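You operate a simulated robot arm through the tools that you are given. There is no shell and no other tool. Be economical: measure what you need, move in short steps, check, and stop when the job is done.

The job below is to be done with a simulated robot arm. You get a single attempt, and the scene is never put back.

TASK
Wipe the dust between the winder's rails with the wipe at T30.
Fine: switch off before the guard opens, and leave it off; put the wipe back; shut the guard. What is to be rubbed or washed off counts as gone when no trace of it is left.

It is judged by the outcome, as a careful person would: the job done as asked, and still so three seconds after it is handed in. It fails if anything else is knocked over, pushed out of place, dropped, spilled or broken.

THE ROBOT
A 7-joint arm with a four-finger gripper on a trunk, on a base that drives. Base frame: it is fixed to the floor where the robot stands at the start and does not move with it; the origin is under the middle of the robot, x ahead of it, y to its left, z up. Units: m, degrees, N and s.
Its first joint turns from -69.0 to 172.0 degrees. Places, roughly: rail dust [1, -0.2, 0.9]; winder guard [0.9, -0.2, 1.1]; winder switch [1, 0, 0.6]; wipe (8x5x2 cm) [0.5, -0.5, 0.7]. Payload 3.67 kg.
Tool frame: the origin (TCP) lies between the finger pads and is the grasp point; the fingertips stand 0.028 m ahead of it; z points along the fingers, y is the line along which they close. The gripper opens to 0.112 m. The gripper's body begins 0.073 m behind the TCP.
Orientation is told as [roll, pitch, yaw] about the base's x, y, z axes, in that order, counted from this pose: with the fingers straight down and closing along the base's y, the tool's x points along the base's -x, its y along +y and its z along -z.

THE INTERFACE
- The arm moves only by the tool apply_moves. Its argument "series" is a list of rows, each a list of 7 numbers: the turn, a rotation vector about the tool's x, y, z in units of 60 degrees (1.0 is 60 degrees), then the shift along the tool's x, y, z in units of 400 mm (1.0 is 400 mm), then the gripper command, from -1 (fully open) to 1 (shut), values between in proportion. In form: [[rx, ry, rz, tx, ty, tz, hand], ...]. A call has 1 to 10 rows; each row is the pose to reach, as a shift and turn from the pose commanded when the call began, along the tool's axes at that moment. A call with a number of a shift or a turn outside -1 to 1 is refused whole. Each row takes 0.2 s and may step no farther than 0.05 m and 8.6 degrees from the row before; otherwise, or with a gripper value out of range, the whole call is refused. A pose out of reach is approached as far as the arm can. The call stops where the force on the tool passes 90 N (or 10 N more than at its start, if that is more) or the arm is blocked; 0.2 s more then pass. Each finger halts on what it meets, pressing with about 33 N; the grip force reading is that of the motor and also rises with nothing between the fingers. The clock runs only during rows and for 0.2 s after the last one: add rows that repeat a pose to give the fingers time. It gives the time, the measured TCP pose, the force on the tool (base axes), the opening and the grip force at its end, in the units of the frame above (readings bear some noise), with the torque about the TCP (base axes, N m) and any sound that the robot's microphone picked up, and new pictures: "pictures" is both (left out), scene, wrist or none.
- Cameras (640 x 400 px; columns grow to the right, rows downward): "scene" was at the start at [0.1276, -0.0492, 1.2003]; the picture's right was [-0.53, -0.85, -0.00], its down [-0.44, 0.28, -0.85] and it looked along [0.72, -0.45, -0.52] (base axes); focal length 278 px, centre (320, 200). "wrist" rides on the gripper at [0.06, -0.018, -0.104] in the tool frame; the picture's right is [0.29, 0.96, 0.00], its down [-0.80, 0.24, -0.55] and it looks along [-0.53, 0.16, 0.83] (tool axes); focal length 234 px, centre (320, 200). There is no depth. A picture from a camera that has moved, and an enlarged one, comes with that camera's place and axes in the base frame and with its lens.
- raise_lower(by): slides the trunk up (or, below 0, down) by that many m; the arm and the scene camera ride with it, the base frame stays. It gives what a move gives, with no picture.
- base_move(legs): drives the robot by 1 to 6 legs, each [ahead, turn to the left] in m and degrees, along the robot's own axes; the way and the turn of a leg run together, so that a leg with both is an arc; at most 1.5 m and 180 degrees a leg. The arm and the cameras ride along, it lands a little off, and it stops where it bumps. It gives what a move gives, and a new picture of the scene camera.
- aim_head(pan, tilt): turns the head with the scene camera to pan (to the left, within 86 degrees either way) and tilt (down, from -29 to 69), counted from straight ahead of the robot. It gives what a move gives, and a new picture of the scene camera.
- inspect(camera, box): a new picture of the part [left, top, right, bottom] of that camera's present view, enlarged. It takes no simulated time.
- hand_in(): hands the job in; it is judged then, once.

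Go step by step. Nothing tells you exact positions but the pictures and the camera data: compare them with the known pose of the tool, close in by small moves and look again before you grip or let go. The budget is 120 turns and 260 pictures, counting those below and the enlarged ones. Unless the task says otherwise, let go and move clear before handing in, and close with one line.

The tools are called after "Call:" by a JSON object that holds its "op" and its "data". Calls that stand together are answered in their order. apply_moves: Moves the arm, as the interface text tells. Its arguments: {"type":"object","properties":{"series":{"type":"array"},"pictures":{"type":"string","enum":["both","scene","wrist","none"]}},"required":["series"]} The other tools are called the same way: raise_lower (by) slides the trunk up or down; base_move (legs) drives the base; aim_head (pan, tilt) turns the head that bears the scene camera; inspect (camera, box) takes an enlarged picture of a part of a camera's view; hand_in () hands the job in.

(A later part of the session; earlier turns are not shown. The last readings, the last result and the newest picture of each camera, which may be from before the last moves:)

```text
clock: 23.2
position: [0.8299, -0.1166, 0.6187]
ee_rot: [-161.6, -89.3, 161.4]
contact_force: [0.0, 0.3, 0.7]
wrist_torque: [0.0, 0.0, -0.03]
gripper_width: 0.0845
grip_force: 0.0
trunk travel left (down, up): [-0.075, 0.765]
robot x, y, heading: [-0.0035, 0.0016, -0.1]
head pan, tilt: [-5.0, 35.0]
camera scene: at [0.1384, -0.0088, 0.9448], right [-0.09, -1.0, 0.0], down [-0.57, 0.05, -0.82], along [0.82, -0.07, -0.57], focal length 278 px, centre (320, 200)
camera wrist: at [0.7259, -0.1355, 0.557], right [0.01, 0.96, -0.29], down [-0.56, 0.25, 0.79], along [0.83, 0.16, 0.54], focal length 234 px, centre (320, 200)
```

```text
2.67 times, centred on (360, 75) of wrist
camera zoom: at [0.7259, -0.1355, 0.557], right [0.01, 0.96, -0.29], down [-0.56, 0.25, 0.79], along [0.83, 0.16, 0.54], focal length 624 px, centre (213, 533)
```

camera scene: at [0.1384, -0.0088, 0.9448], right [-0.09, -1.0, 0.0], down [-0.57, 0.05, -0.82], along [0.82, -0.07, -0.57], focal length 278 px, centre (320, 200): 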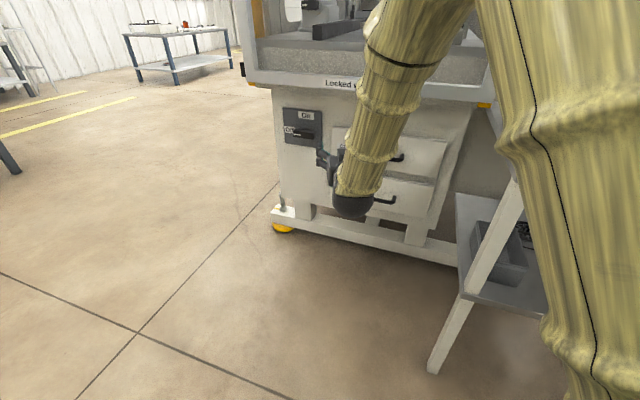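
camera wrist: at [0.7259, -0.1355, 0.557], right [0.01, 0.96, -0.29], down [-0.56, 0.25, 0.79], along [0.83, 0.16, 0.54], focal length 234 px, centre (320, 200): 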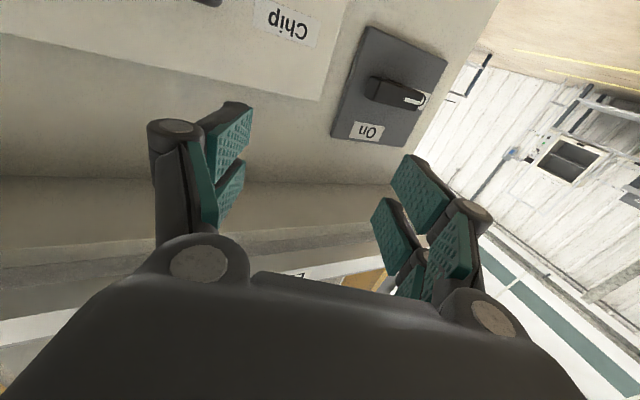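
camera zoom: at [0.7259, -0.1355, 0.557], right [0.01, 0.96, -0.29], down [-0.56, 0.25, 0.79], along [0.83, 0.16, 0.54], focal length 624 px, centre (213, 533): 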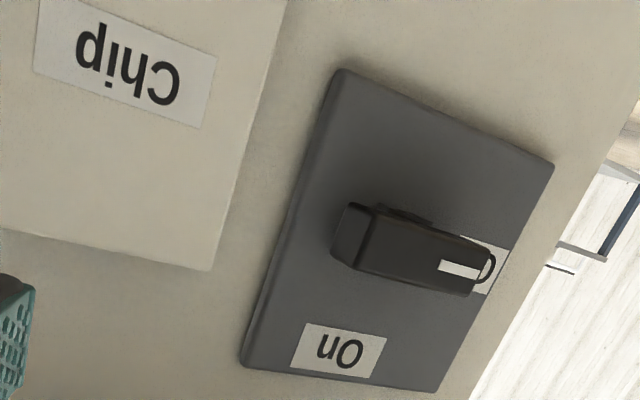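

The switch is Off. Next is the guard: I pull the arm back, raise the trunk and look at the handle.

Call:
{"op": "apply_moves", "data": {"series": [[0, 0, 0, 0, 0, -0.1, -1], [0, 0, 0, 0, 0.0, -0.2, -1], [0, 0, 0, 0, 0.0, -0.3, -1], [0, 0, 0, 0, 0.0, -0.4, -1], [0, 0, 0, 0, 0.0, -0.5, -1]], "pictures": "none"}}

Call:
{"op": "raise_lower", "data": {"by": 0.35}}

Call:
{"op": "aim_head", "data": {"pan": -22, "tilt": 20}}

```text
clock: 24.4
position: [0.6544, -0.1075, 0.6147]
ee_rot: [-163.9, -89.2, 163.7]
contact_force: [0.0, -0.6, 0.2]
wrist_torque: [0.02, -0.03, -0.01]
gripper_width: 0.1122
grip_force: 0.1
out of reach, approached as far as the arm can: row 5
trunk travel left (down, up): [-0.075, 0.765]
robot x, y, heading: [-0.0014, 0.0033, 0.2]
head pan, tilt: [-5.0, 35.0]
```

```text
clock: 27.8
position: [0.6543, -0.109, 0.9643]
ee_rot: [-163.3, -89.1, 163.0]
contact_force: [-1.0, 0.2, 0.3]
wrist_torque: [0.0, -0.02, 0.0]
gripper_width: 0.112
grip_force: 0.0
trunk travel left (down, up): [-0.425, 0.415]
robot x, y, heading: [-0.003, -0.002, 0.4]
head pan, tilt: [-5.0, 35.0]
```

```text
clock: 28.6
position: [0.6561, -0.1068, 0.9655]
ee_rot: [-163.1, -89.2, 162.9]
contact_force: [-0.1, -0.7, -0.2]
wrist_torque: [0.0, 0.0, 0.0]
gripper_width: 0.1118
grip_force: 0.1
trunk travel left (down, up): [-0.425, 0.415]
robot x, y, heading: [-0.0022, -0.0001, 0.0]
head pan, tilt: [-22.0, 20.0]
camera scene: at [0.1368, -0.0363, 1.3186], right [-0.37, -0.93, 0.0], down [-0.32, 0.13, -0.94], along [0.87, -0.35, -0.34], focal length 278 px, centre (320, 200)
```

scene: 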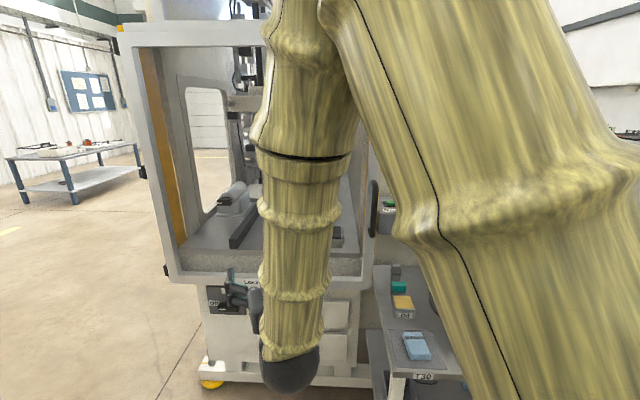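

The handle is roughly at [0.77, -0.456], z 0.94–1.10. I swing the level tool right to in front of the handle.

Call:
{"op": "apply_moves", "data": {"series": [[0, 0, 0, -0.02, -0.1, 0, -1], [0, 0, 0, -0.04, -0.2, 0, -1], [0, 0, 0, -0.06, -0.3, 0, -1], [0, 0, 0, -0.08, -0.4, 0, -1], [0, 0, 0, -0.1, -0.5, 0, -1], [0, 0, 0, -0.1, -0.6, 0, -1], [0, 0, 0, -0.1, -0.7, 0, -1], [0, 0, 0, -0.1, -0.8, 0, -1], [0, 0, 0, -0.1, -0.86, 0, -1]]}}

```text
clock: 30.6
position: [0.6512, -0.4524, 1.0047]
ee_rot: [-168.1, -89.2, 167.8]
contact_force: [-0.4, -0.4, 0.2]
wrist_torque: [-0.01, -0.03, 0.02]
gripper_width: 0.1122
grip_force: 0.1
out of reach, approached as far as the arm can: row 1, 2, 3, 4, 5
trunk travel left (down, up): [-0.425, 0.415]
robot x, y, heading: [-0.0019, 0.0021, 0.2]
head pan, tilt: [-22.0, 20.0]
camera scene: at [0.1367, -0.0372, 1.3187], right [-0.37, -0.93, 0.0], down [-0.32, 0.13, -0.94], along [0.87, -0.35, -0.34], focal length 278 px, centre (320, 200)
camera wrist: at [0.5481, -0.471, 0.9438], right [0.01, 0.96, -0.29], down [-0.56, 0.25, 0.79], along [0.83, 0.16, 0.54], focal length 234 px, centre (320, 200)
```

scene: 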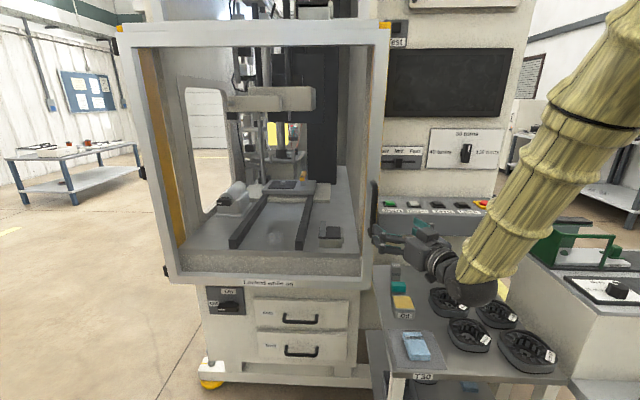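
wrist: 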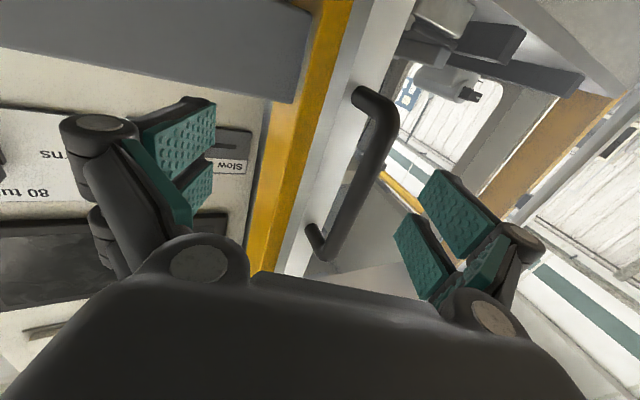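

Now the view is clear: the handle triangulates to about x 0.72, y -0.424, z 0.96–1.115. I align and advance on it, then close.

Call:
{"op": "apply_moves", "data": {"series": [[0, 0, 0, -0.06, 0.035, 0.0, -1], [0, 0, 0, -0.06, 0.07, 0.0, -1], [0, 0, 0, -0.06, 0.07, 0.08, -1], [0, 0, 0, -0.06, 0.07, 0.15, -1]]}}

Call:
{"op": "inspect", "data": {"camera": "scene", "box": [220, 150, 380, 270]}}

```text
clock: 31.6
position: [0.7122, -0.4235, 1.0296]
ee_rot: [-162.3, -89.2, 162.1]
contact_force: [0.4, 0.1, -0.4]
wrist_torque: [0.02, -0.01, 0.01]
gripper_width: 0.1118
grip_force: 0.1
trunk travel left (down, up): [-0.425, 0.415]
robot x, y, heading: [-0.0006, 0.0005, 0.1]
head pan, tilt: [-22.0, 20.0]
camera scene: at [0.137, -0.0368, 1.3186], right [-0.37, -0.93, 0.0], down [-0.32, 0.13, -0.94], along [0.87, -0.35, -0.34], focal length 278 px, centre (320, 200)
camera wrist: at [0.6085, -0.4424, 0.9688], right [0.01, 0.96, -0.29], down [-0.56, 0.25, 0.79], along [0.83, 0.16, 0.54], focal length 234 px, centre (320, 200)
```

scene: 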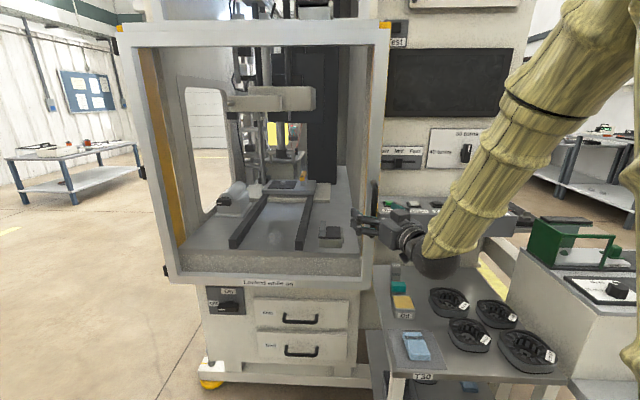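
wrist: 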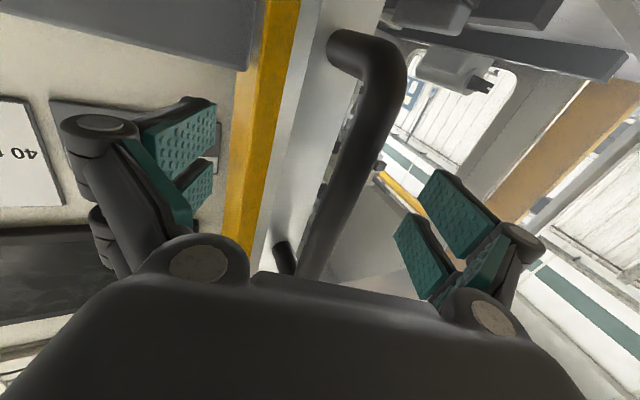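

```text
3.33 times, centred on (300, 210) of scene
camera zoom: at [0.137, -0.0368, 1.3186], right [-0.37, -0.93, 0.0], down [-0.32, 0.13, -0.94], along [0.87, -0.35, -0.34], focal length 928 px, centre (387, 167)
```

zoom: 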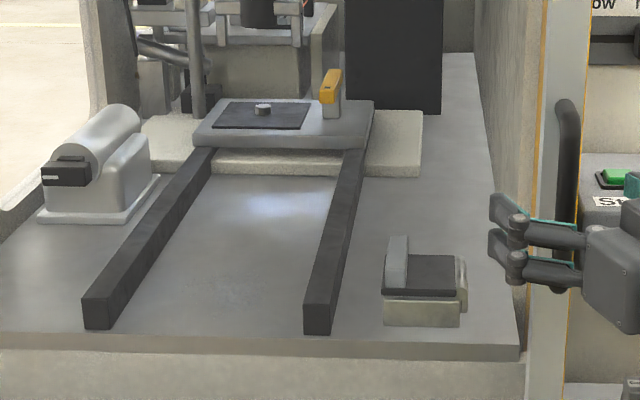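

The bar is between the fingers, slightly to the +y side. I centre and close.

Call:
{"op": "apply_moves", "data": {"series": [[0, 0, 0, 0, 0.03, 0.02, -0.5], [0, 0, 0, 0, 0.03, 0.02, 0.2], [0, 0, 0, 0, 0.03, 0.02, 0.8], [0, 0, 0, 0, 0.03, 0.02, 1], [0, 0, 0, 0, 0.03, 0.02, 1]], "pictures": "wrist"}}

```text
clock: 32.8
position: [0.7158, -0.4274, 1.03]
ee_rot: [157.9, -88.9, -158.5]
contact_force: [-29.0, -44.1, 13.4]
wrist_torque: [-1.61, 0.25, -2.32]
gripper_width: 0.0405
grip_force: 44.8
trunk travel left (down, up): [-0.425, 0.415]
robot x, y, heading: [-0.0035, -0.0019, -0.1]
head pan, tilt: [-22.0, 20.0]
camera wrist: at [0.613, -0.4453, 0.9677], right [0.02, 0.96, -0.28], down [-0.57, 0.24, 0.79], along [0.82, 0.15, 0.55], focal length 234 px, centre (320, 200)
```

wrist: 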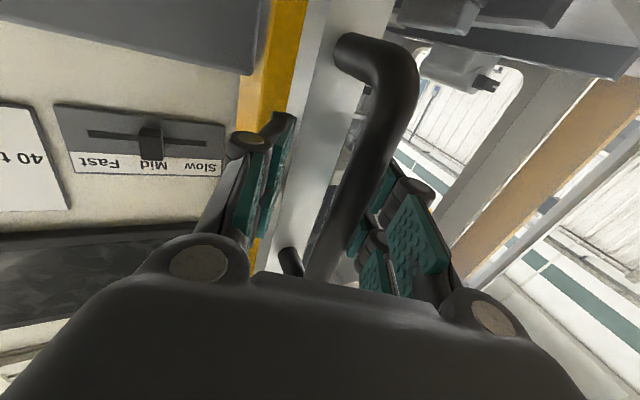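

The left fingertip is catching the door frame's edge, so I am too deep. I open, back off 2.5 cm, centre on the bar and close again.

Call:
{"op": "apply_moves", "data": {"series": [[0, 0, 0, 0, 0, 0, -0.3], [0, 0, 0, 0, 0, -0.03, -0.6], [0, 0, 0, 0, 0.05, -0.065, -0.6], [0, 0, 0, 0, 0.05, -0.065, 0.2], [0, 0, 0, 0, 0.05, -0.065, 1], [0, 0, 0, 0, 0.05, -0.065, 1]], "pictures": "wrist"}}

```text
clock: 34.2
position: [0.6908, -0.4147, 1.0299]
ee_rot: [147.1, -88.5, -147.7]
contact_force: [-18.1, -37.8, 23.9]
wrist_torque: [-2.28, 1.03, -2.74]
gripper_width: 0.0413
grip_force: 45.0
trunk travel left (down, up): [-0.425, 0.415]
robot x, y, heading: [-0.0008, -0.0008, -0.2]
head pan, tilt: [-22.0, 20.0]
camera wrist: at [0.5886, -0.4325, 0.9666], right [0.01, 0.96, -0.27], down [-0.57, 0.23, 0.79], along [0.82, 0.15, 0.55], focal length 234 px, centre (320, 200)
```

wrist: 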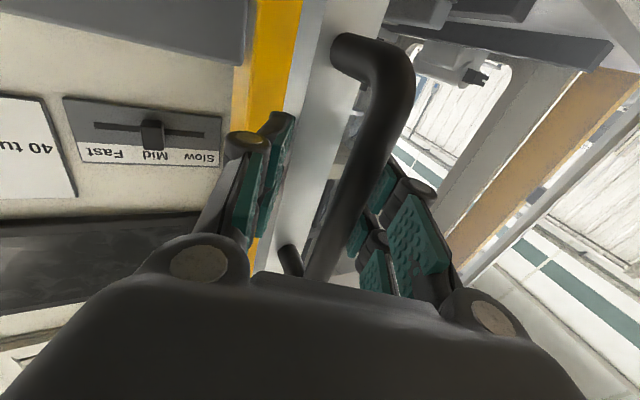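

Re-triangulating, the door face is at x≈0.72 and the bar at about x 0.675, y -0.436, so the left finger was pressing the bar. I open, shift right 3 cm and back slightly, and close.

Call:
{"op": "apply_moves", "data": {"series": [[0, 0, 0, 0, 0, 0, -0.5], [0, 0, 0, 0, 0, -0.03, -1], [0, 0, 0, 0, -0.07, -0.03, -0.6], [0, 0, 0, 0, -0.07, -0.03, 0.2], [0, 0, 0, 0, -0.07, -0.03, 1], [0, 0, 0, 0, -0.07, -0.03, 1]], "pictures": "wrist"}}

```text
clock: 35.6
position: [0.683, -0.4151, 1.0341]
ee_rot: [-167.4, -88.8, 167.6]
contact_force: [8.3, 19.8, 9.3]
wrist_torque: [1.99, -1.56, 0.39]
gripper_width: 0.0161
grip_force: 44.8
trunk travel left (down, up): [-0.425, 0.415]
robot x, y, heading: [-0.0014, 0.0002, 0.2]
head pan, tilt: [-22.0, 20.0]
camera wrist: at [0.5798, -0.4343, 0.9713], right [0.0, 0.96, -0.29], down [-0.57, 0.24, 0.78], along [0.82, 0.16, 0.55], focal length 234 px, centre (320, 200)
```

wrist: 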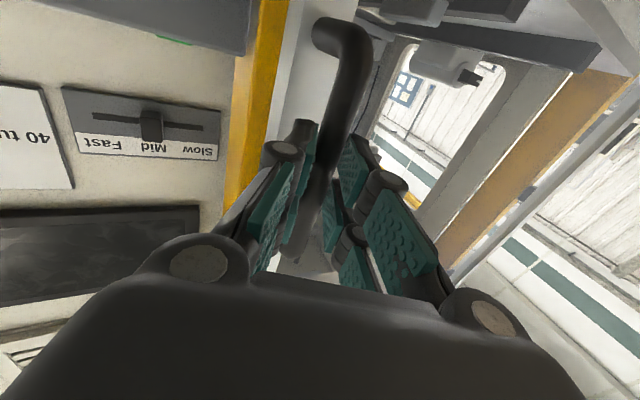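

The bar is gripped firmly (16 mm). I pull the door open along its arc with the arm first.

Call:
{"op": "apply_moves", "data": {"series": [[0, 0, 0, 0, 0.005, -0.055, 1], [0, 0, 0, 0, 0.0175, -0.11, 1], [0, 0, 0, 0, 0.03, -0.165, 1], [0, 0, 0, 0, 0.045, -0.2175, 1], [0, 0, 0, 0, 0.062, -0.27, 1], [0, 0, 0, 0, 0.081, -0.32, 1]]}}

```text
clock: 37.0
position: [0.6151, -0.4162, 1.0324]
ee_rot: [-168.8, -89.2, 168.6]
contact_force: [-0.3, -0.8, 0.3]
wrist_torque: [0.01, 0.01, 0.06]
gripper_width: 0.0
grip_force: 35.7
out of reach, approached as far as the arm can: row 3, 4, 5, 6
trunk travel left (down, up): [-0.425, 0.415]
robot x, y, heading: [-0.001, -0.0027, -0.0]
head pan, tilt: [-22.0, 20.0]
camera scene: at [0.1367, -0.038, 1.3187], right [-0.37, -0.93, 0.0], down [-0.32, 0.13, -0.94], along [0.87, -0.35, -0.34], focal length 278 px, centre (320, 200)
camera wrist: at [0.5122, -0.4358, 0.9711], right [0.01, 0.96, -0.29], down [-0.56, 0.25, 0.79], along [0.83, 0.16, 0.54], focal length 234 px, centre (320, 200)
```

scene: 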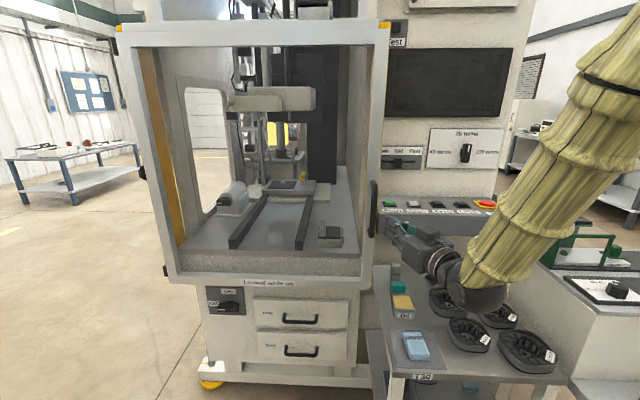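
wrist: 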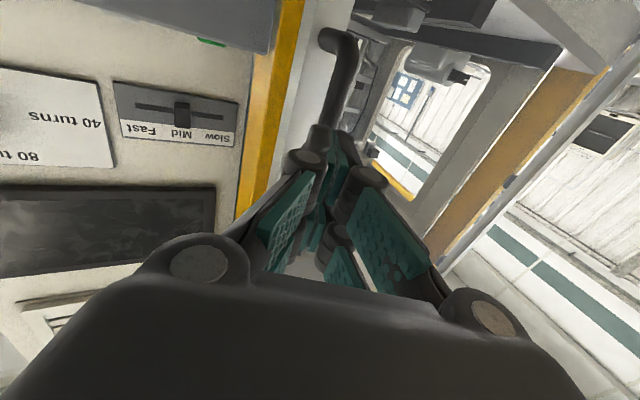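

The grip slipped off at the bar's front and the arm ran out of near-side reach. I back the base 0.15 m, then grip deeper.

Call:
{"op": "base_move", "data": {"legs": [[-0.15, 0]]}}

Call:
{"op": "apply_moves", "data": {"series": [[0, 0, 0, 0, -0.02, 0.1, -1], [0, 0, 0, 0, -0.02, 0.2, -1], [0, 0, 0, 0, -0.02, 0.3, -1]]}}

```text
clock: 38.4
position: [0.4661, -0.4166, 1.0336]
ee_rot: [-164.1, -89.1, 163.8]
contact_force: [-0.5, 0.1, -0.4]
wrist_torque: [0.0, 0.0, -0.03]
gripper_width: 0.0
grip_force: 35.9
trunk travel left (down, up): [-0.425, 0.415]
robot x, y, heading: [-0.1517, -0.0036, 0.2]
head pan, tilt: [-22.0, 20.0]
camera scene: at [-0.015, -0.0362, 1.3189], right [-0.37, -0.93, 0.0], down [-0.32, 0.13, -0.94], along [0.87, -0.35, -0.34], focal length 278 px, centre (320, 200)
```

scene: 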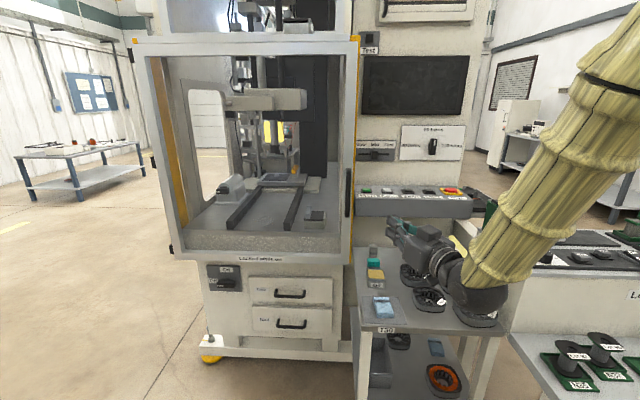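

```text
clock: 39.2
position: [0.5864, -0.4269, 1.0332]
ee_rot: [-164.4, -89.2, 164.2]
contact_force: [0.4, 0.2, -0.3]
wrist_torque: [0.01, -0.02, -0.02]
gripper_width: 0.1119
grip_force: 0.0
trunk travel left (down, up): [-0.425, 0.415]
robot x, y, heading: [-0.1528, -0.0003, 0.1]
head pan, tilt: [-22.0, 20.0]
camera scene: at [-0.0131, -0.0366, 1.3186], right [-0.37, -0.93, 0.0], down [-0.32, 0.13, -0.94], along [0.87, -0.35, -0.34], focal length 278 px, centre (320, 200)
camera wrist: at [0.4825, -0.4447, 0.9722], right [0.01, 0.96, -0.29], down [-0.56, 0.25, 0.79], along [0.83, 0.16, 0.54], focal length 234 px, centre (320, 200)
```

scene: 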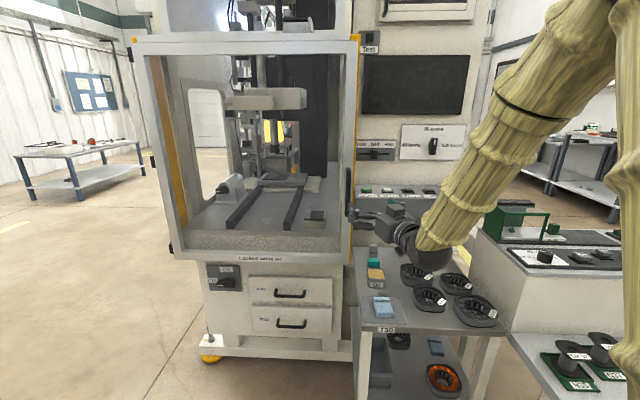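
wrist: 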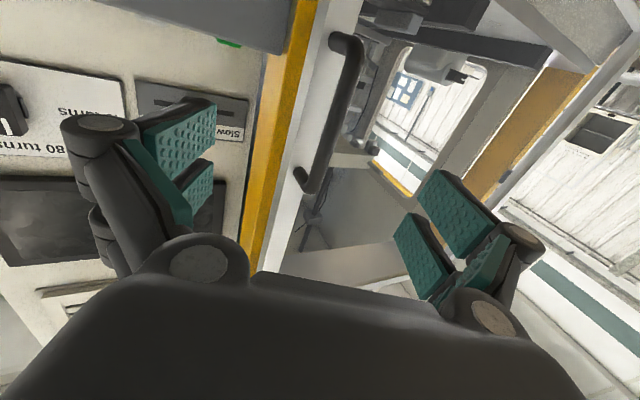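

I re-derive the bar at about [0.692, -0.418]. I advance to x≈0.69 with a half-open hand and close.

Call:
{"op": "apply_moves", "data": {"series": [[0, 0, 0, 0, 0.02, 0.1, -0.4], [0, 0, 0, 0, 0.02, 0.2, -0.4], [0, 0, 0, 0, 0.02, 0.26, -0.4], [0, 0, 0, 0, 0.02, 0.26, 0.2], [0, 0, 0, 0, 0.02, 0.26, 1], [0, 0, 0, 0, 0.02, 0.26, 1]], "pictures": "wrist"}}

Call:
{"op": "inspect", "data": {"camera": "scene", "box": [310, 160, 438, 240]}}

```text
clock: 40.6
position: [0.6898, -0.4142, 1.0369]
ee_rot: [-158.5, -89.2, 158.4]
contact_force: [1.3, 22.5, -2.2]
wrist_torque: [1.71, -0.34, 0.27]
gripper_width: 0.0158
grip_force: 45.3
trunk travel left (down, up): [-0.425, 0.415]
robot x, y, heading: [-0.1507, 0.001, 0.4]
head pan, tilt: [-22.0, 20.0]
camera wrist: at [0.586, -0.4339, 0.9754], right [0.01, 0.96, -0.29], down [-0.56, 0.25, 0.79], along [0.83, 0.16, 0.54], focal length 234 px, centre (320, 200)
```

wrist: 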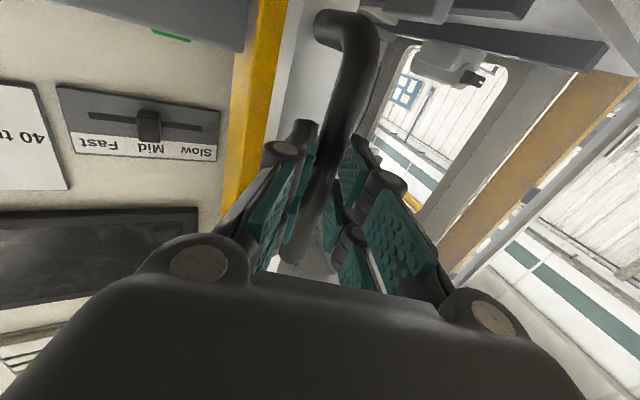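

```text
5.00 times, centred on (374, 200) of scene
camera zoom: at [-0.0132, -0.0337, 1.3186], right [-0.37, -0.93, 0.0], down [-0.32, 0.12, -0.94], along [0.87, -0.35, -0.34], focal length 1392 px, centre (50, 200)
```

zoom: 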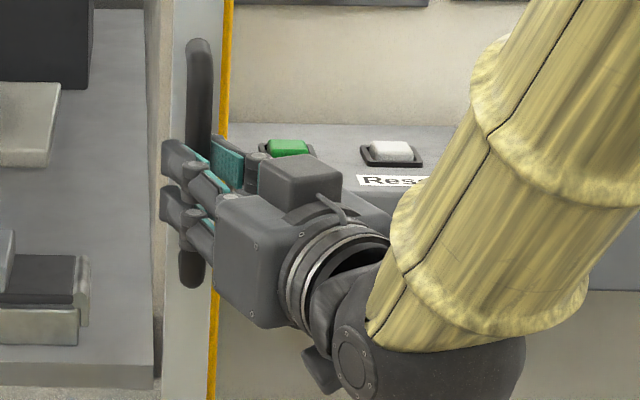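

Gripped at 16 mm, well wrapped. I pull gently along the arc.

Call:
{"op": "apply_moves", "data": {"series": [[0, 0, 0, 0, 0.002, -0.027, 1], [0, 0, 0, 0, 0.006, -0.055, 1], [0, 0, 0, 0, 0.011, -0.082, 1], [0, 0, 0, 0, 0.0175, -0.11, 1]], "pictures": "both"}}

```text
clock: 41.6
position: [0.6438, -0.4185, 1.0338]
ee_rot: [172.9, -89.2, -173.6]
contact_force: [-0.1, 0.1, -0.5]
wrist_torque: [-0.01, -0.04, 0.06]
gripper_width: 0.0
grip_force: 35.5
trunk travel left (down, up): [-0.425, 0.415]
robot x, y, heading: [-0.1517, 0.0002, 0.1]
head pan, tilt: [-22.0, 20.0]
camera scene: at [-0.0145, -0.0431, 1.319], right [-0.38, -0.93, -0.01], down [-0.32, 0.13, -0.94], along [0.87, -0.35, -0.34], focal length 278 px, centre (320, 200)
camera wrist: at [0.5396, -0.4371, 0.9729], right [0.02, 0.96, -0.29], down [-0.56, 0.25, 0.79], along [0.83, 0.15, 0.54], focal length 234 px, centre (320, 200)
```

scene: 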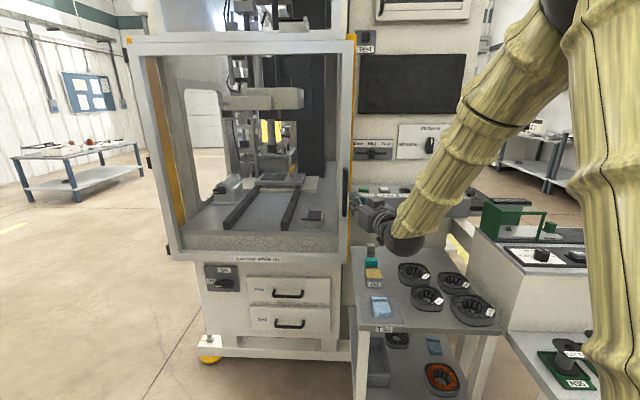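
wrist: 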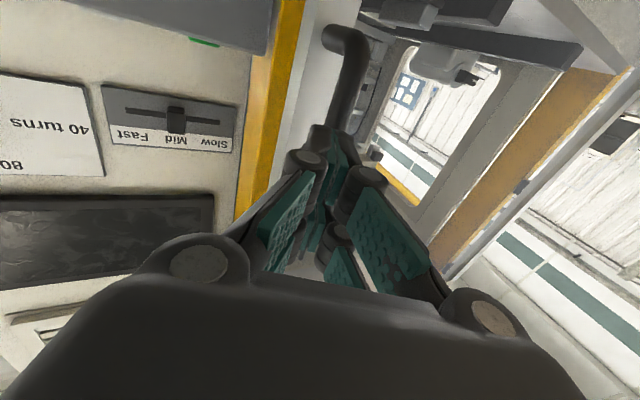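

It slipped again; before pulling harder I check that the switch really is fully Off and look at the guard for a latch.

Call:
{"op": "inspect", "data": {"camera": "scene", "box": [190, 250, 286, 310]}}

Call:
{"op": "inspect", "data": {"camera": "scene", "box": [320, 20, 400, 270]}}

Call:
{"op": "inspect", "data": {"camera": "wrist", "box": [240, 0, 432, 120]}}

```text
6.67 times, centred on (238, 280) of scene
camera zoom: at [-0.0145, -0.0431, 1.319], right [-0.38, -0.93, -0.01], down [-0.32, 0.13, -0.94], along [0.87, -0.35, -0.34], focal length 1857 px, centre (867, -333)
```

zoom: 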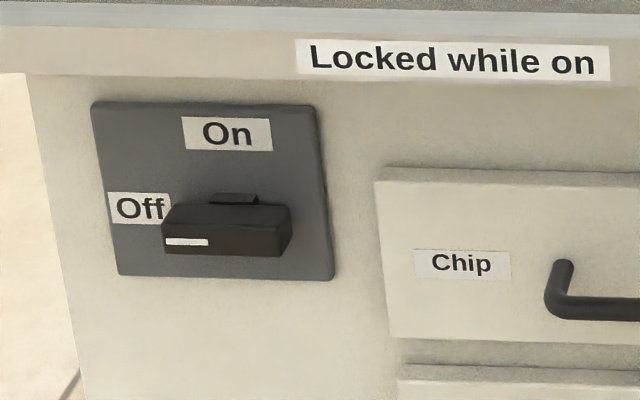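

```text
1.60 times, centred on (360, 145) of scene
camera zoom: at [-0.0145, -0.0431, 1.319], right [-0.38, -0.93, -0.01], down [-0.32, 0.13, -0.94], along [0.87, -0.35, -0.34], focal length 446 px, centre (256, 288)
```

zoom: 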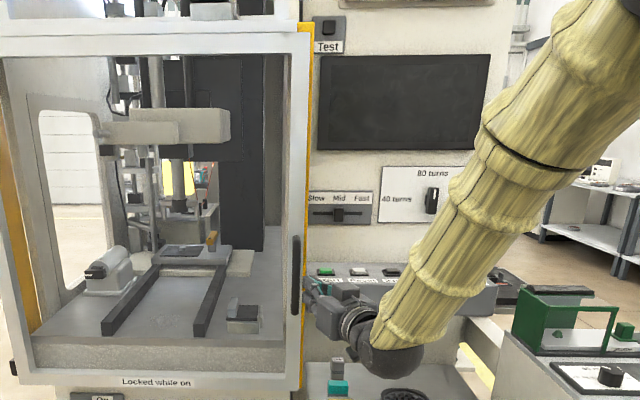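

```text
3.33 times, centred on (336, 60) of wrist
camera zoom: at [0.5396, -0.4371, 0.9729], right [0.02, 0.96, -0.29], down [-0.56, 0.25, 0.79], along [0.83, 0.15, 0.54], focal length 781 px, centre (267, 667)
```

zoom: 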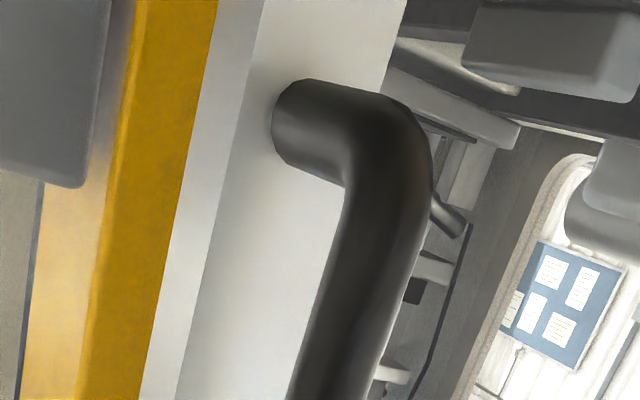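

The knob is fully Off, so the door just needs more pull than pad friction gives. I'll approach the bar from the right with the hand turned left ~65°, so one finger hooks behind it.

Call:
{"op": "apply_moves", "data": {"series": [[0, 0, 0, 0, -0.03, -0.06, 0], [-0.125, 0, 0, 0, -0.06, -0.08, 0], [-0.25, 0, 0, 0, -0.1, -0.08, 0], [-0.375, 0, 0, 0, -0.14, -0.08, 0], [-0.5, 0, 0, 0, -0.17, -0.08, 0], [-0.625, 0, 0, 0, -0.2, -0.08, 0], [-0.75, 0, 0, 0, -0.23, -0.08, 0], [-0.875, 0, 0, 0, -0.25, -0.08, 0], [-1, 0, 0, 0, -0.25, -0.08, 0]]}}

```text
clock: 43.6
position: [0.6138, -0.5114, 1.0351]
ee_rot: [-104.8, -89.3, 164.7]
contact_force: [0.6, 0.3, -0.6]
wrist_torque: [0.03, -0.01, -0.03]
gripper_width: 0.0559
grip_force: 0.0
trunk travel left (down, up): [-0.425, 0.415]
robot x, y, heading: [-0.1499, -0.0019, 0.3]
head pan, tilt: [-22.0, 20.0]
camera scene: at [-0.0131, -0.0367, 1.3186], right [-0.37, -0.93, 0.0], down [-0.32, 0.13, -0.94], along [0.87, -0.35, -0.34], focal length 278 px, centre (320, 200)
camera wrist: at [0.5765, -0.6109, 0.9744], right [-0.82, 0.48, -0.3], down [-0.5, -0.36, 0.79], along [0.27, 0.8, 0.53], focal length 234 px, centre (320, 200)
```

scene: 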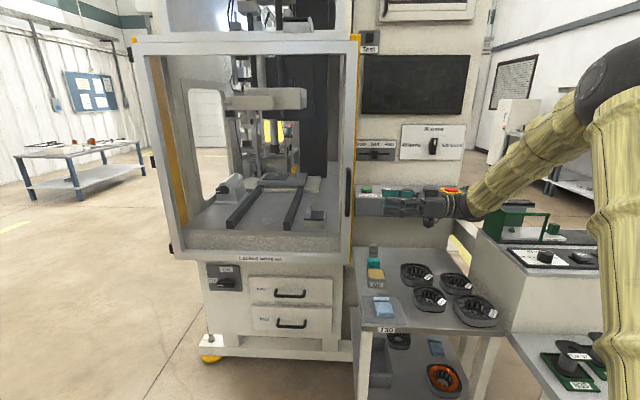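
wrist: 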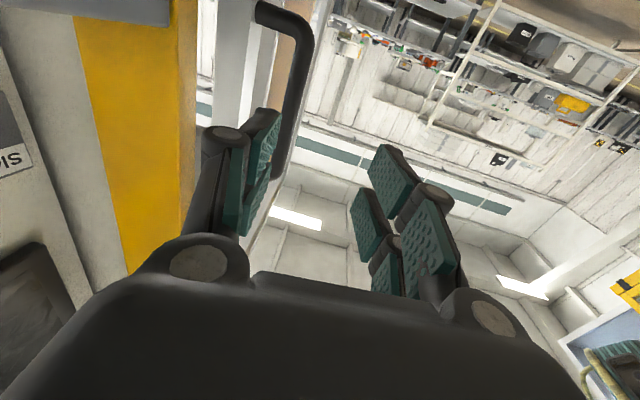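

This posture works. The bar reads as x≈0.70, y≈-0.42, door face ≈0.745. I turn 20° more and line up to the right of the bar.

Call:
{"op": "apply_moves", "data": {"series": [[-0.11, 0, 0, 0, -0.05, 0.04, 0.2], [-0.22, 0, 0, 0, -0.1, 0.08, 0.25], [-0.33, 0, 0, 0, -0.146, 0.1175, 0.28]]}}

```text
clock: 44.4
position: [0.6872, -0.5002, 1.0366]
ee_rot: [-83.2, -89.1, 162.7]
contact_force: [0.3, 0.7, -0.1]
wrist_torque: [0.01, 0.03, -0.04]
gripper_width: 0.0405
grip_force: 0.1
trunk travel left (down, up): [-0.425, 0.415]
robot x, y, heading: [-0.1509, -0.0022, 0.4]
head pan, tilt: [-22.0, 20.0]
camera scene: at [-0.0139, -0.0363, 1.3188], right [-0.37, -0.93, 0.0], down [-0.32, 0.13, -0.94], along [0.87, -0.35, -0.34], focal length 278 px, centre (320, 200)
camera wrist: at [0.6856, -0.6066, 0.9766], right [-0.94, 0.17, -0.3], down [-0.35, -0.5, 0.79], along [-0.01, 0.85, 0.53], focal length 234 px, centre (320, 200)
```

scene: 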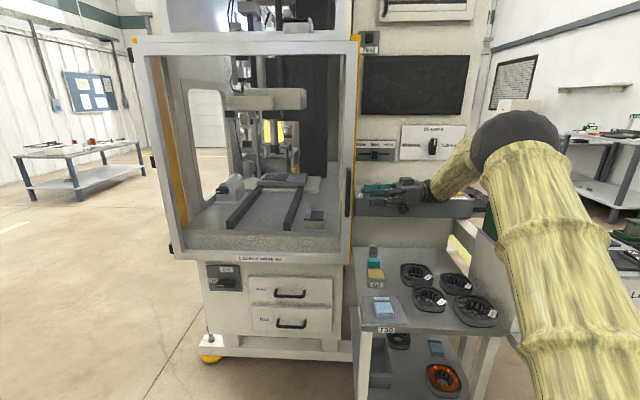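
wrist: 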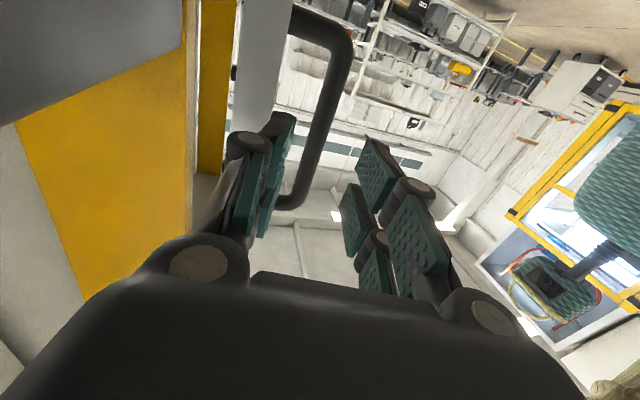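

The bar sits well between the fingers. I advance about 7.5 cm and close.

Call:
{"op": "apply_moves", "data": {"series": [[0, 0, 0, 0, -0.004, 0.06, 0.28], [0, 0, 0, 0, -0.009, 0.13, 0.28], [0, 0, 0, 0, -0.009, 0.19, 0.28], [0, 0, 0, 0, -0.009, 0.19, 0.8], [0, 0, 0, 0, -0.009, 0.19, 1]], "pictures": "wrist"}}

```text
clock: 45.6
position: [0.7032, -0.423, 1.0386]
ee_rot: [-83.0, -89.2, 162.7]
contact_force: [-13.7, 11.7, 0.5]
wrist_torque: [1.35, 2.07, 0.06]
gripper_width: 0.016
grip_force: 45.0
trunk travel left (down, up): [-0.425, 0.415]
robot x, y, heading: [-0.1519, -0.0006, 0.6]
head pan, tilt: [-22.0, 20.0]
camera wrist: at [0.7025, -0.53, 0.9781], right [-0.94, 0.17, -0.3], down [-0.35, -0.5, 0.79], along [-0.01, 0.85, 0.53], focal length 234 px, centre (320, 200)
```

wrist: 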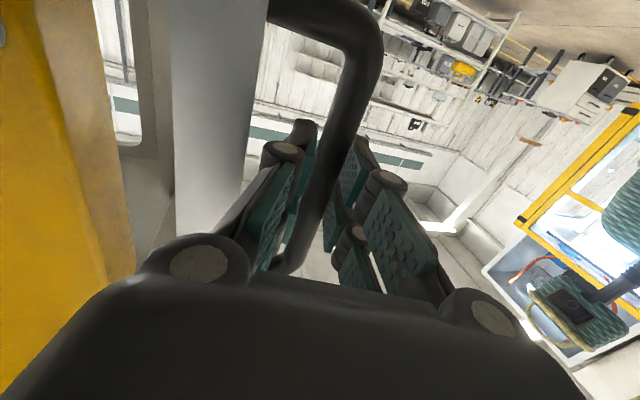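

Firm hold with a finger behind the bar. I pull the door along its arc to about 25°.

Call:
{"op": "apply_moves", "data": {"series": [[0.04, 0, 0, 0, 0.055, -0.002, 1], [0.083, 0, 0, 0, 0.111, -0.004, 1], [0.125, 0, 0, 0, 0.166, -0.001, 1], [0.167, 0, 0, 0, 0.221, 0.0025, 1], [0.208, 0, 0, 0, 0.276, 0.01, 1], [0.25, 0, 0, 0, 0.33, 0.018, 1], [0.29, 0, 0, 0, 0.384, 0.029, 1], [0.333, 0, 0, 0, 0.438, 0.041, 1], [0.375, 0, 0, 0, 0.49, 0.057, 1], [0.417, 0, 0, 0, 0.542, 0.075, 1]]}}

```text
clock: 47.8
position: [0.4966, -0.3553, 1.0347]
ee_rot: [-108.0, -89.1, 162.4]
contact_force: [-0.9, -0.3, 0.1]
wrist_torque: [0.0, 0.02, 0.02]
gripper_width: 0.0
grip_force: 35.8
trunk travel left (down, up): [-0.425, 0.415]
robot x, y, heading: [-0.1529, 0.0018, 0.2]
head pan, tilt: [-22.0, 20.0]
camera scene: at [-0.0143, -0.0355, 1.3188], right [-0.37, -0.93, 0.0], down [-0.32, 0.13, -0.94], along [0.87, -0.35, -0.34], focal length 278 px, centre (320, 200)
camera wrist: at [0.4503, -0.4518, 0.9741], right [-0.77, 0.56, -0.3], down [-0.53, -0.31, 0.79], along [0.35, 0.77, 0.53], focal length 234 px, centre (320, 200)
```

scene: 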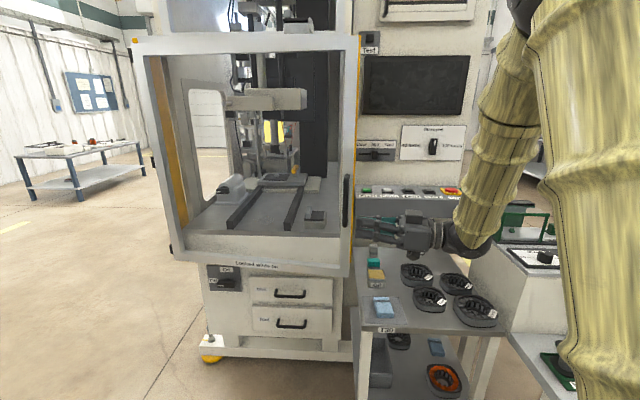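
wrist: 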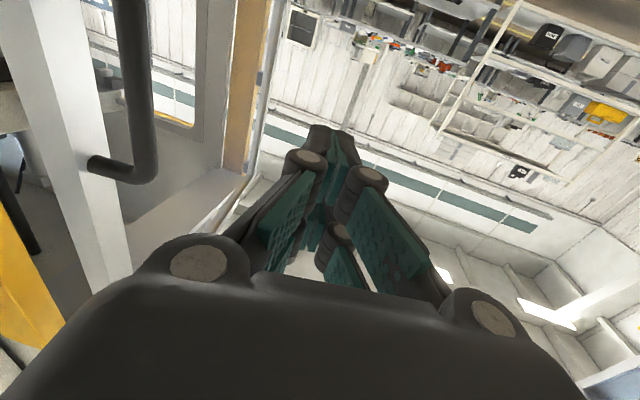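

The door is now ajar ~10° but the bar slipped out. I'll go round its free edge and push it open from behind with shut fingers.

Call:
{"op": "apply_moves", "data": {"series": [[0, 0, 0, 0, -0.09, -0.037, 1], [0, 0, 0, 0, -0.18, -0.074, 1], [0, 0, 0, 0, -0.27, -0.111, 1], [-0.07, 0, 0, 0, -0.36, -0.148, 1], [-0.14, 0, 0, 0, -0.448, -0.185, 1], [-0.24, 0, 0, 0, -0.53, -0.125, 1], [-0.34, 0, 0, 0, -0.61, -0.06, 1], [-0.417, 0, 0, 0, -0.683, 0, 1]]}}

```text
clock: 49.5
position: [0.6886, -0.5172, 1.039]
ee_rot: [103.2, -89.7, -26.0]
contact_force: [-11.5, 4.8, 6.1]
wrist_torque: [-0.41, 0.8, -1.39]
gripper_width: 0.0
grip_force: 35.2
trunk travel left (down, up): [-0.425, 0.415]
robot x, y, heading: [-0.1546, 0.0014, 0.2]
head pan, tilt: [-22.0, 20.0]
stopped in row 8: the force on the tool passed its limit at 168 N (the readings are from after the stop); the commanded pose is now the measured one
camera scene: at [-0.016, -0.0351, 1.3193], right [-0.37, -0.93, 0.0], down [-0.32, 0.13, -0.94], along [0.87, -0.35, -0.34], focal length 278 px, centre (320, 200)
camera wrist: at [0.6825, -0.6243, 0.9785], right [-0.94, 0.21, -0.28], down [-0.35, -0.49, 0.8], along [0.03, 0.85, 0.53], focal length 234 px, centre (320, 200)
```

scene: 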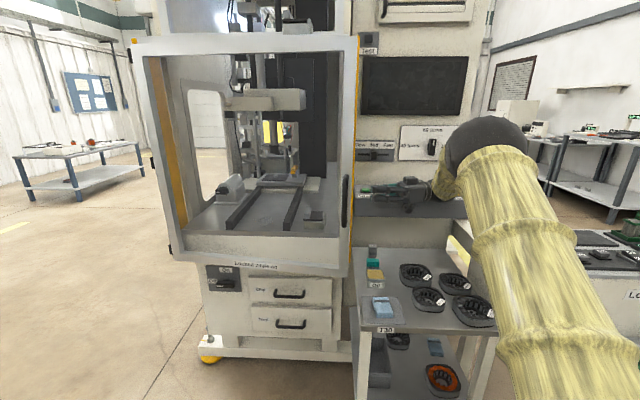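
wrist: 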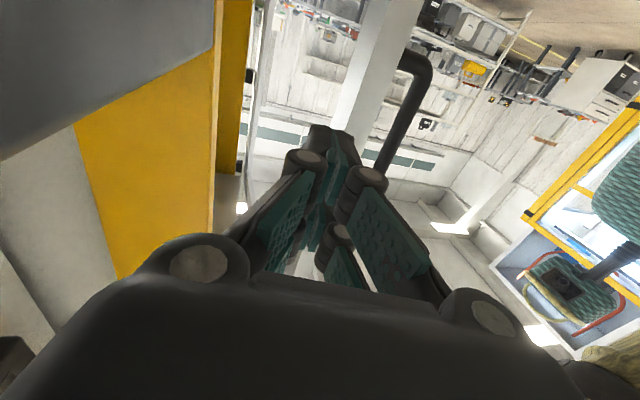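

Something blocked the hand near the console. I look closely before going on.

Call:
{"op": "inspect", "data": {"camera": "scene", "box": [320, 130, 480, 230]}}

Call:
{"op": "inspect", "data": {"camera": "wrist", "box": [160, 0, 480, 200]}}

```text
4.00 times, centred on (400, 180) of scene
camera zoom: at [-0.016, -0.0351, 1.3193], right [-0.37, -0.93, 0.0], down [-0.32, 0.13, -0.94], along [0.87, -0.35, -0.34], focal length 1114 px, centre (0, 280)
```

zoom: 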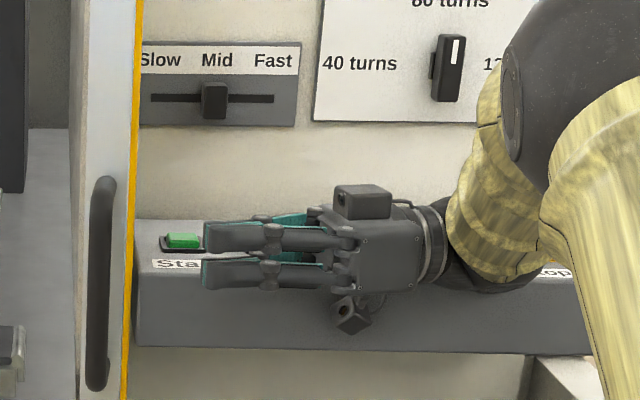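

```text
2.00 times, centred on (320, 100) of wrist
camera zoom: at [0.6825, -0.6243, 0.9785], right [-0.94, 0.21, -0.28], down [-0.35, -0.49, 0.8], along [0.03, 0.85, 0.53], focal length 468 px, centre (320, 400)
```

zoom: 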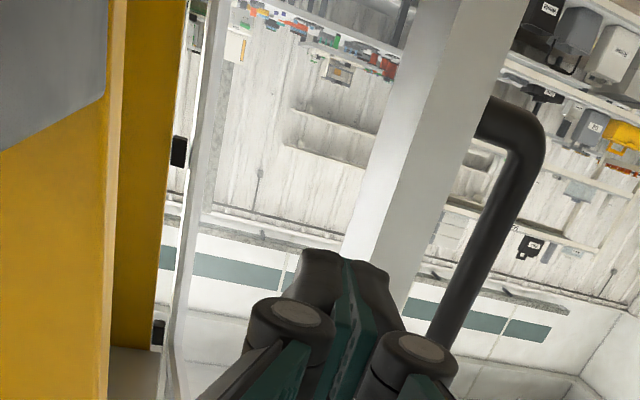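

The camera nub under the hand met the console front (z≈0.94–1.02). I back off, raise the trunk 0.12 m to clear the console, then approach the gap again.

Call:
{"op": "apply_moves", "data": {"series": [[0, 0, 0, 0, 0.06, -0.02, 1], [0, 0, 0, 0, 0.1, -0.03, 1]], "pictures": "none"}}

Call:
{"op": "raise_lower", "data": {"by": 0.12}}

Call:
{"op": "apply_moves", "data": {"series": [[0, 0, 0, 0, -0.08, 0.0, 1], [0, 0, 0, 0, -0.15, 0.0, 1]], "pictures": "both"}}

```text
clock: 50.1
position: [0.6498, -0.522, 1.0357]
ee_rot: [105.2, -89.4, -27.8]
contact_force: [-0.1, 0.3, 0.2]
wrist_torque: [-0.01, -0.01, -0.01]
gripper_width: 0.0
grip_force: 35.7
trunk travel left (down, up): [-0.425, 0.415]
robot x, y, heading: [-0.1515, 0.0012, -0.0]
head pan, tilt: [-22.0, 20.0]
```

```text
clock: 51.6
position: [0.6502, -0.522, 1.1561]
ee_rot: [103.4, -89.4, -26.2]
contact_force: [-0.3, -0.3, -0.7]
wrist_torque: [0.03, 0.0, 0.04]
gripper_width: 0.0
grip_force: 36.0
trunk travel left (down, up): [-0.545, 0.295]
robot x, y, heading: [-0.1521, -0.0011, 0.1]
head pan, tilt: [-22.0, 20.0]
```

```text
clock: 52.2
position: [0.7093, -0.5355, 1.1569]
ee_rot: [102.3, -89.5, -25.2]
contact_force: [-0.1, 0.3, -0.7]
wrist_torque: [0.03, 0.01, -0.01]
gripper_width: 0.0001
grip_force: 36.0
trunk travel left (down, up): [-0.545, 0.295]
robot x, y, heading: [-0.147, 0.0007, 0.4]
head pan, tilt: [-22.0, 20.0]
camera scene: at [-0.0131, -0.0371, 1.4386], right [-0.37, -0.93, 0.0], down [-0.32, 0.13, -0.94], along [0.87, -0.35, -0.34], focal length 278 px, centre (320, 200)
camera wrist: at [0.7019, -0.642, 1.0953], right [-0.94, 0.21, -0.28], down [-0.35, -0.49, 0.8], along [0.03, 0.85, 0.53], focal length 234 px, centre (320, 200)
```

scene: 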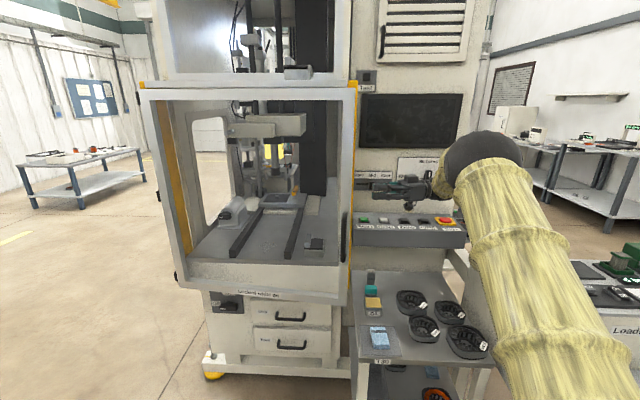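
wrist: 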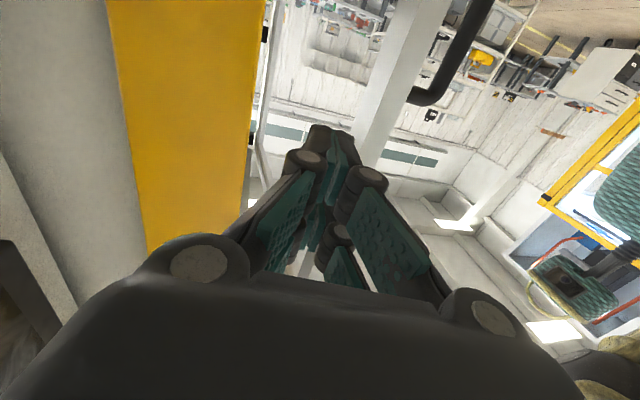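

Clear of the console now. I shift 2 cm toward the machine and slide the fingers into the gap behind the door edge.

Call:
{"op": "apply_moves", "data": {"series": [[0, 0, 0, 0, -0.044, 0.01, 1], [0, 0, 0, 0, -0.035, 0.07, 1], [0, 0, 0, 0, -0.025, 0.13, 1], [0, 0, 0, 0, -0.016, 0.19, 1], [0, 0, 0, 0, -0.0085, 0.258, 1]], "pictures": "both"}}

```text
clock: 53.4
position: [0.7336, -0.4327, 1.1561]
ee_rot: [93.9, -89.7, -16.7]
contact_force: [-0.1, 0.6, -0.3]
wrist_torque: [-0.02, 0.02, 0.0]
gripper_width: 0.0001
grip_force: 35.4
trunk travel left (down, up): [-0.545, 0.295]
robot x, y, heading: [-0.1566, -0.0006, 0.2]
head pan, tilt: [-22.0, 20.0]
camera scene: at [-0.014, -0.0347, 1.4388], right [-0.37, -0.93, 0.0], down [-0.32, 0.13, -0.94], along [0.87, -0.35, -0.34], focal length 278 px, centre (320, 200)
camera wrist: at [0.7271, -0.5394, 1.0963], right [-0.94, 0.21, -0.28], down [-0.35, -0.49, 0.8], along [0.03, 0.85, 0.53], focal length 234 px, centre (320, 200)
```

scene: 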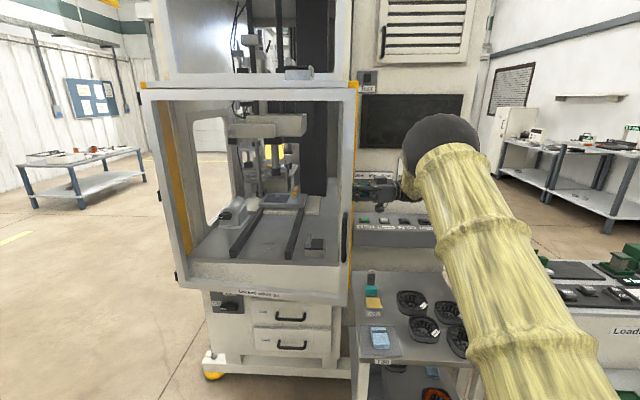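
wrist: 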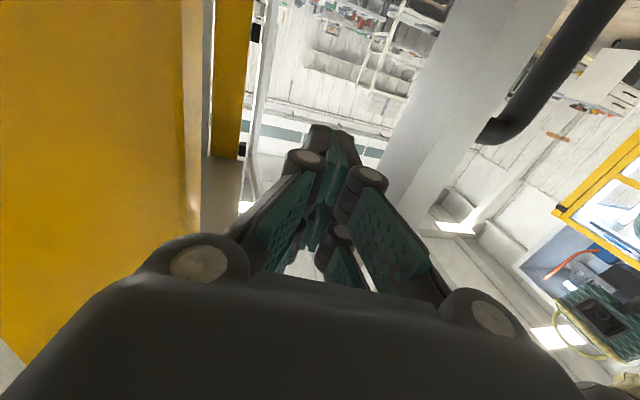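

Fingers are behind the door edge. I go 2.5 cm farther in and sweep the door open, turning the hand with it.

Call:
{"op": "apply_moves", "data": {"series": [[0, 0, 0, 0, 0.0075, 0.065, 1], [0.05, 0, 0, 0, 0.09, 0.06, 1], [0.11, 0, 0, 0, 0.18, 0.05, 1], [0.167, 0, 0, 0, 0.2645, 0.042, 1], [0.25, 0, 0, 0, 0.37, 0.055, 1], [0.333, 0, 0, 0, 0.478, 0.068, 1], [0.417, 0, 0, 0, 0.58, 0.098, 1], [0.5, 0, 0, 0, 0.684, 0.129, 1]]}}

```text
clock: 55.2
position: [0.4777, -0.3231, 1.1596]
ee_rot: [70.8, -89.7, -23.8]
contact_force: [-1.2, 0.5, 0.2]
wrist_torque: [-0.02, 0.01, -0.09]
gripper_width: 0.0
grip_force: 36.1
trunk travel left (down, up): [-0.545, 0.295]
robot x, y, heading: [-0.1523, 0.0043, -0.1]
head pan, tilt: [-22.0, 20.0]
camera scene: at [-0.0157, -0.0354, 1.439], right [-0.37, -0.93, 0.0], down [-0.32, 0.13, -0.94], along [0.87, -0.35, -0.34], focal length 278 px, centre (320, 200)
camera wrist: at [0.4185, -0.4132, 1.1], right [-0.7, 0.65, -0.28], down [-0.55, -0.24, 0.8], along [0.45, 0.72, 0.53], focal length 234 px, centre (320, 200)
```

scene: 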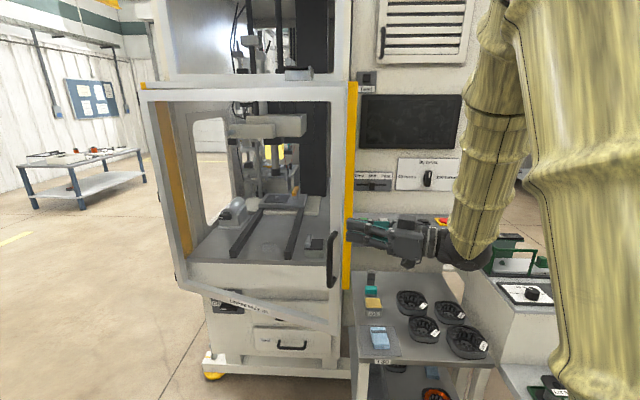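
wrist: 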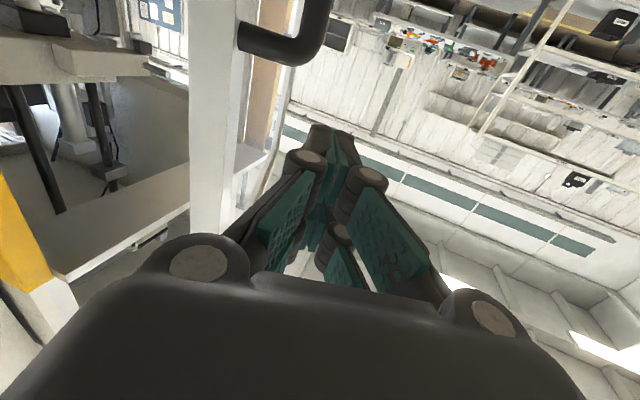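

The door opened further, but the fingers slid off its edge. I enlarge to read the door's present angle.

Call:
{"op": "inspect", "data": {"camera": "scene", "box": [120, 70, 420, 350]}}

Call:
{"op": "inspect", "data": {"camera": "wrist", "box": [100, 0, 420, 200]}}

```text
1.43 times, centred on (270, 210) of scene
camera zoom: at [-0.0157, -0.0354, 1.439], right [-0.37, -0.93, 0.0], down [-0.32, 0.13, -0.94], along [0.87, -0.35, -0.34], focal length 398 px, centre (391, 186)
```

zoom: 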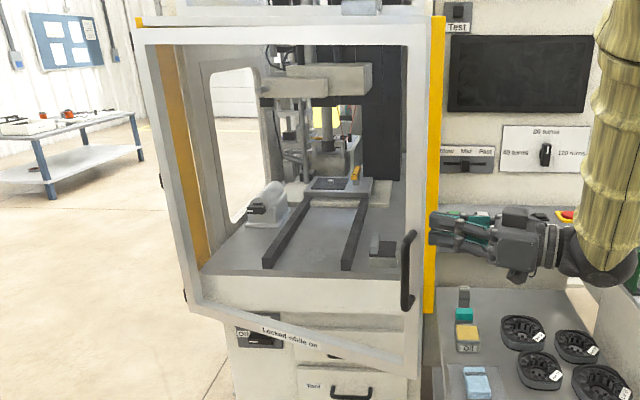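

```text
2.00 times, centred on (260, 100) of wrist
camera zoom: at [0.4185, -0.4132, 1.1], right [-0.7, 0.65, -0.28], down [-0.55, -0.24, 0.8], along [0.45, 0.72, 0.53], focal length 468 px, centre (440, 400)
```

zoom: 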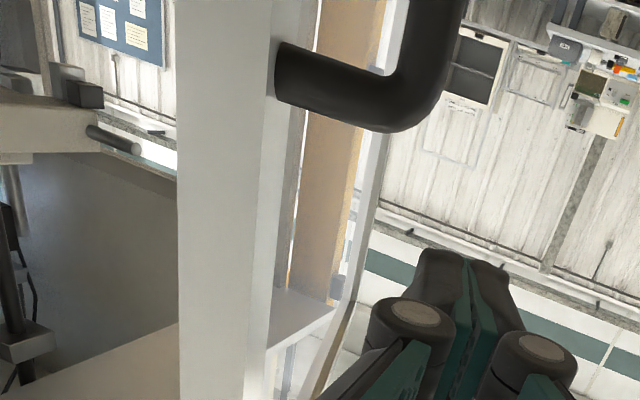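

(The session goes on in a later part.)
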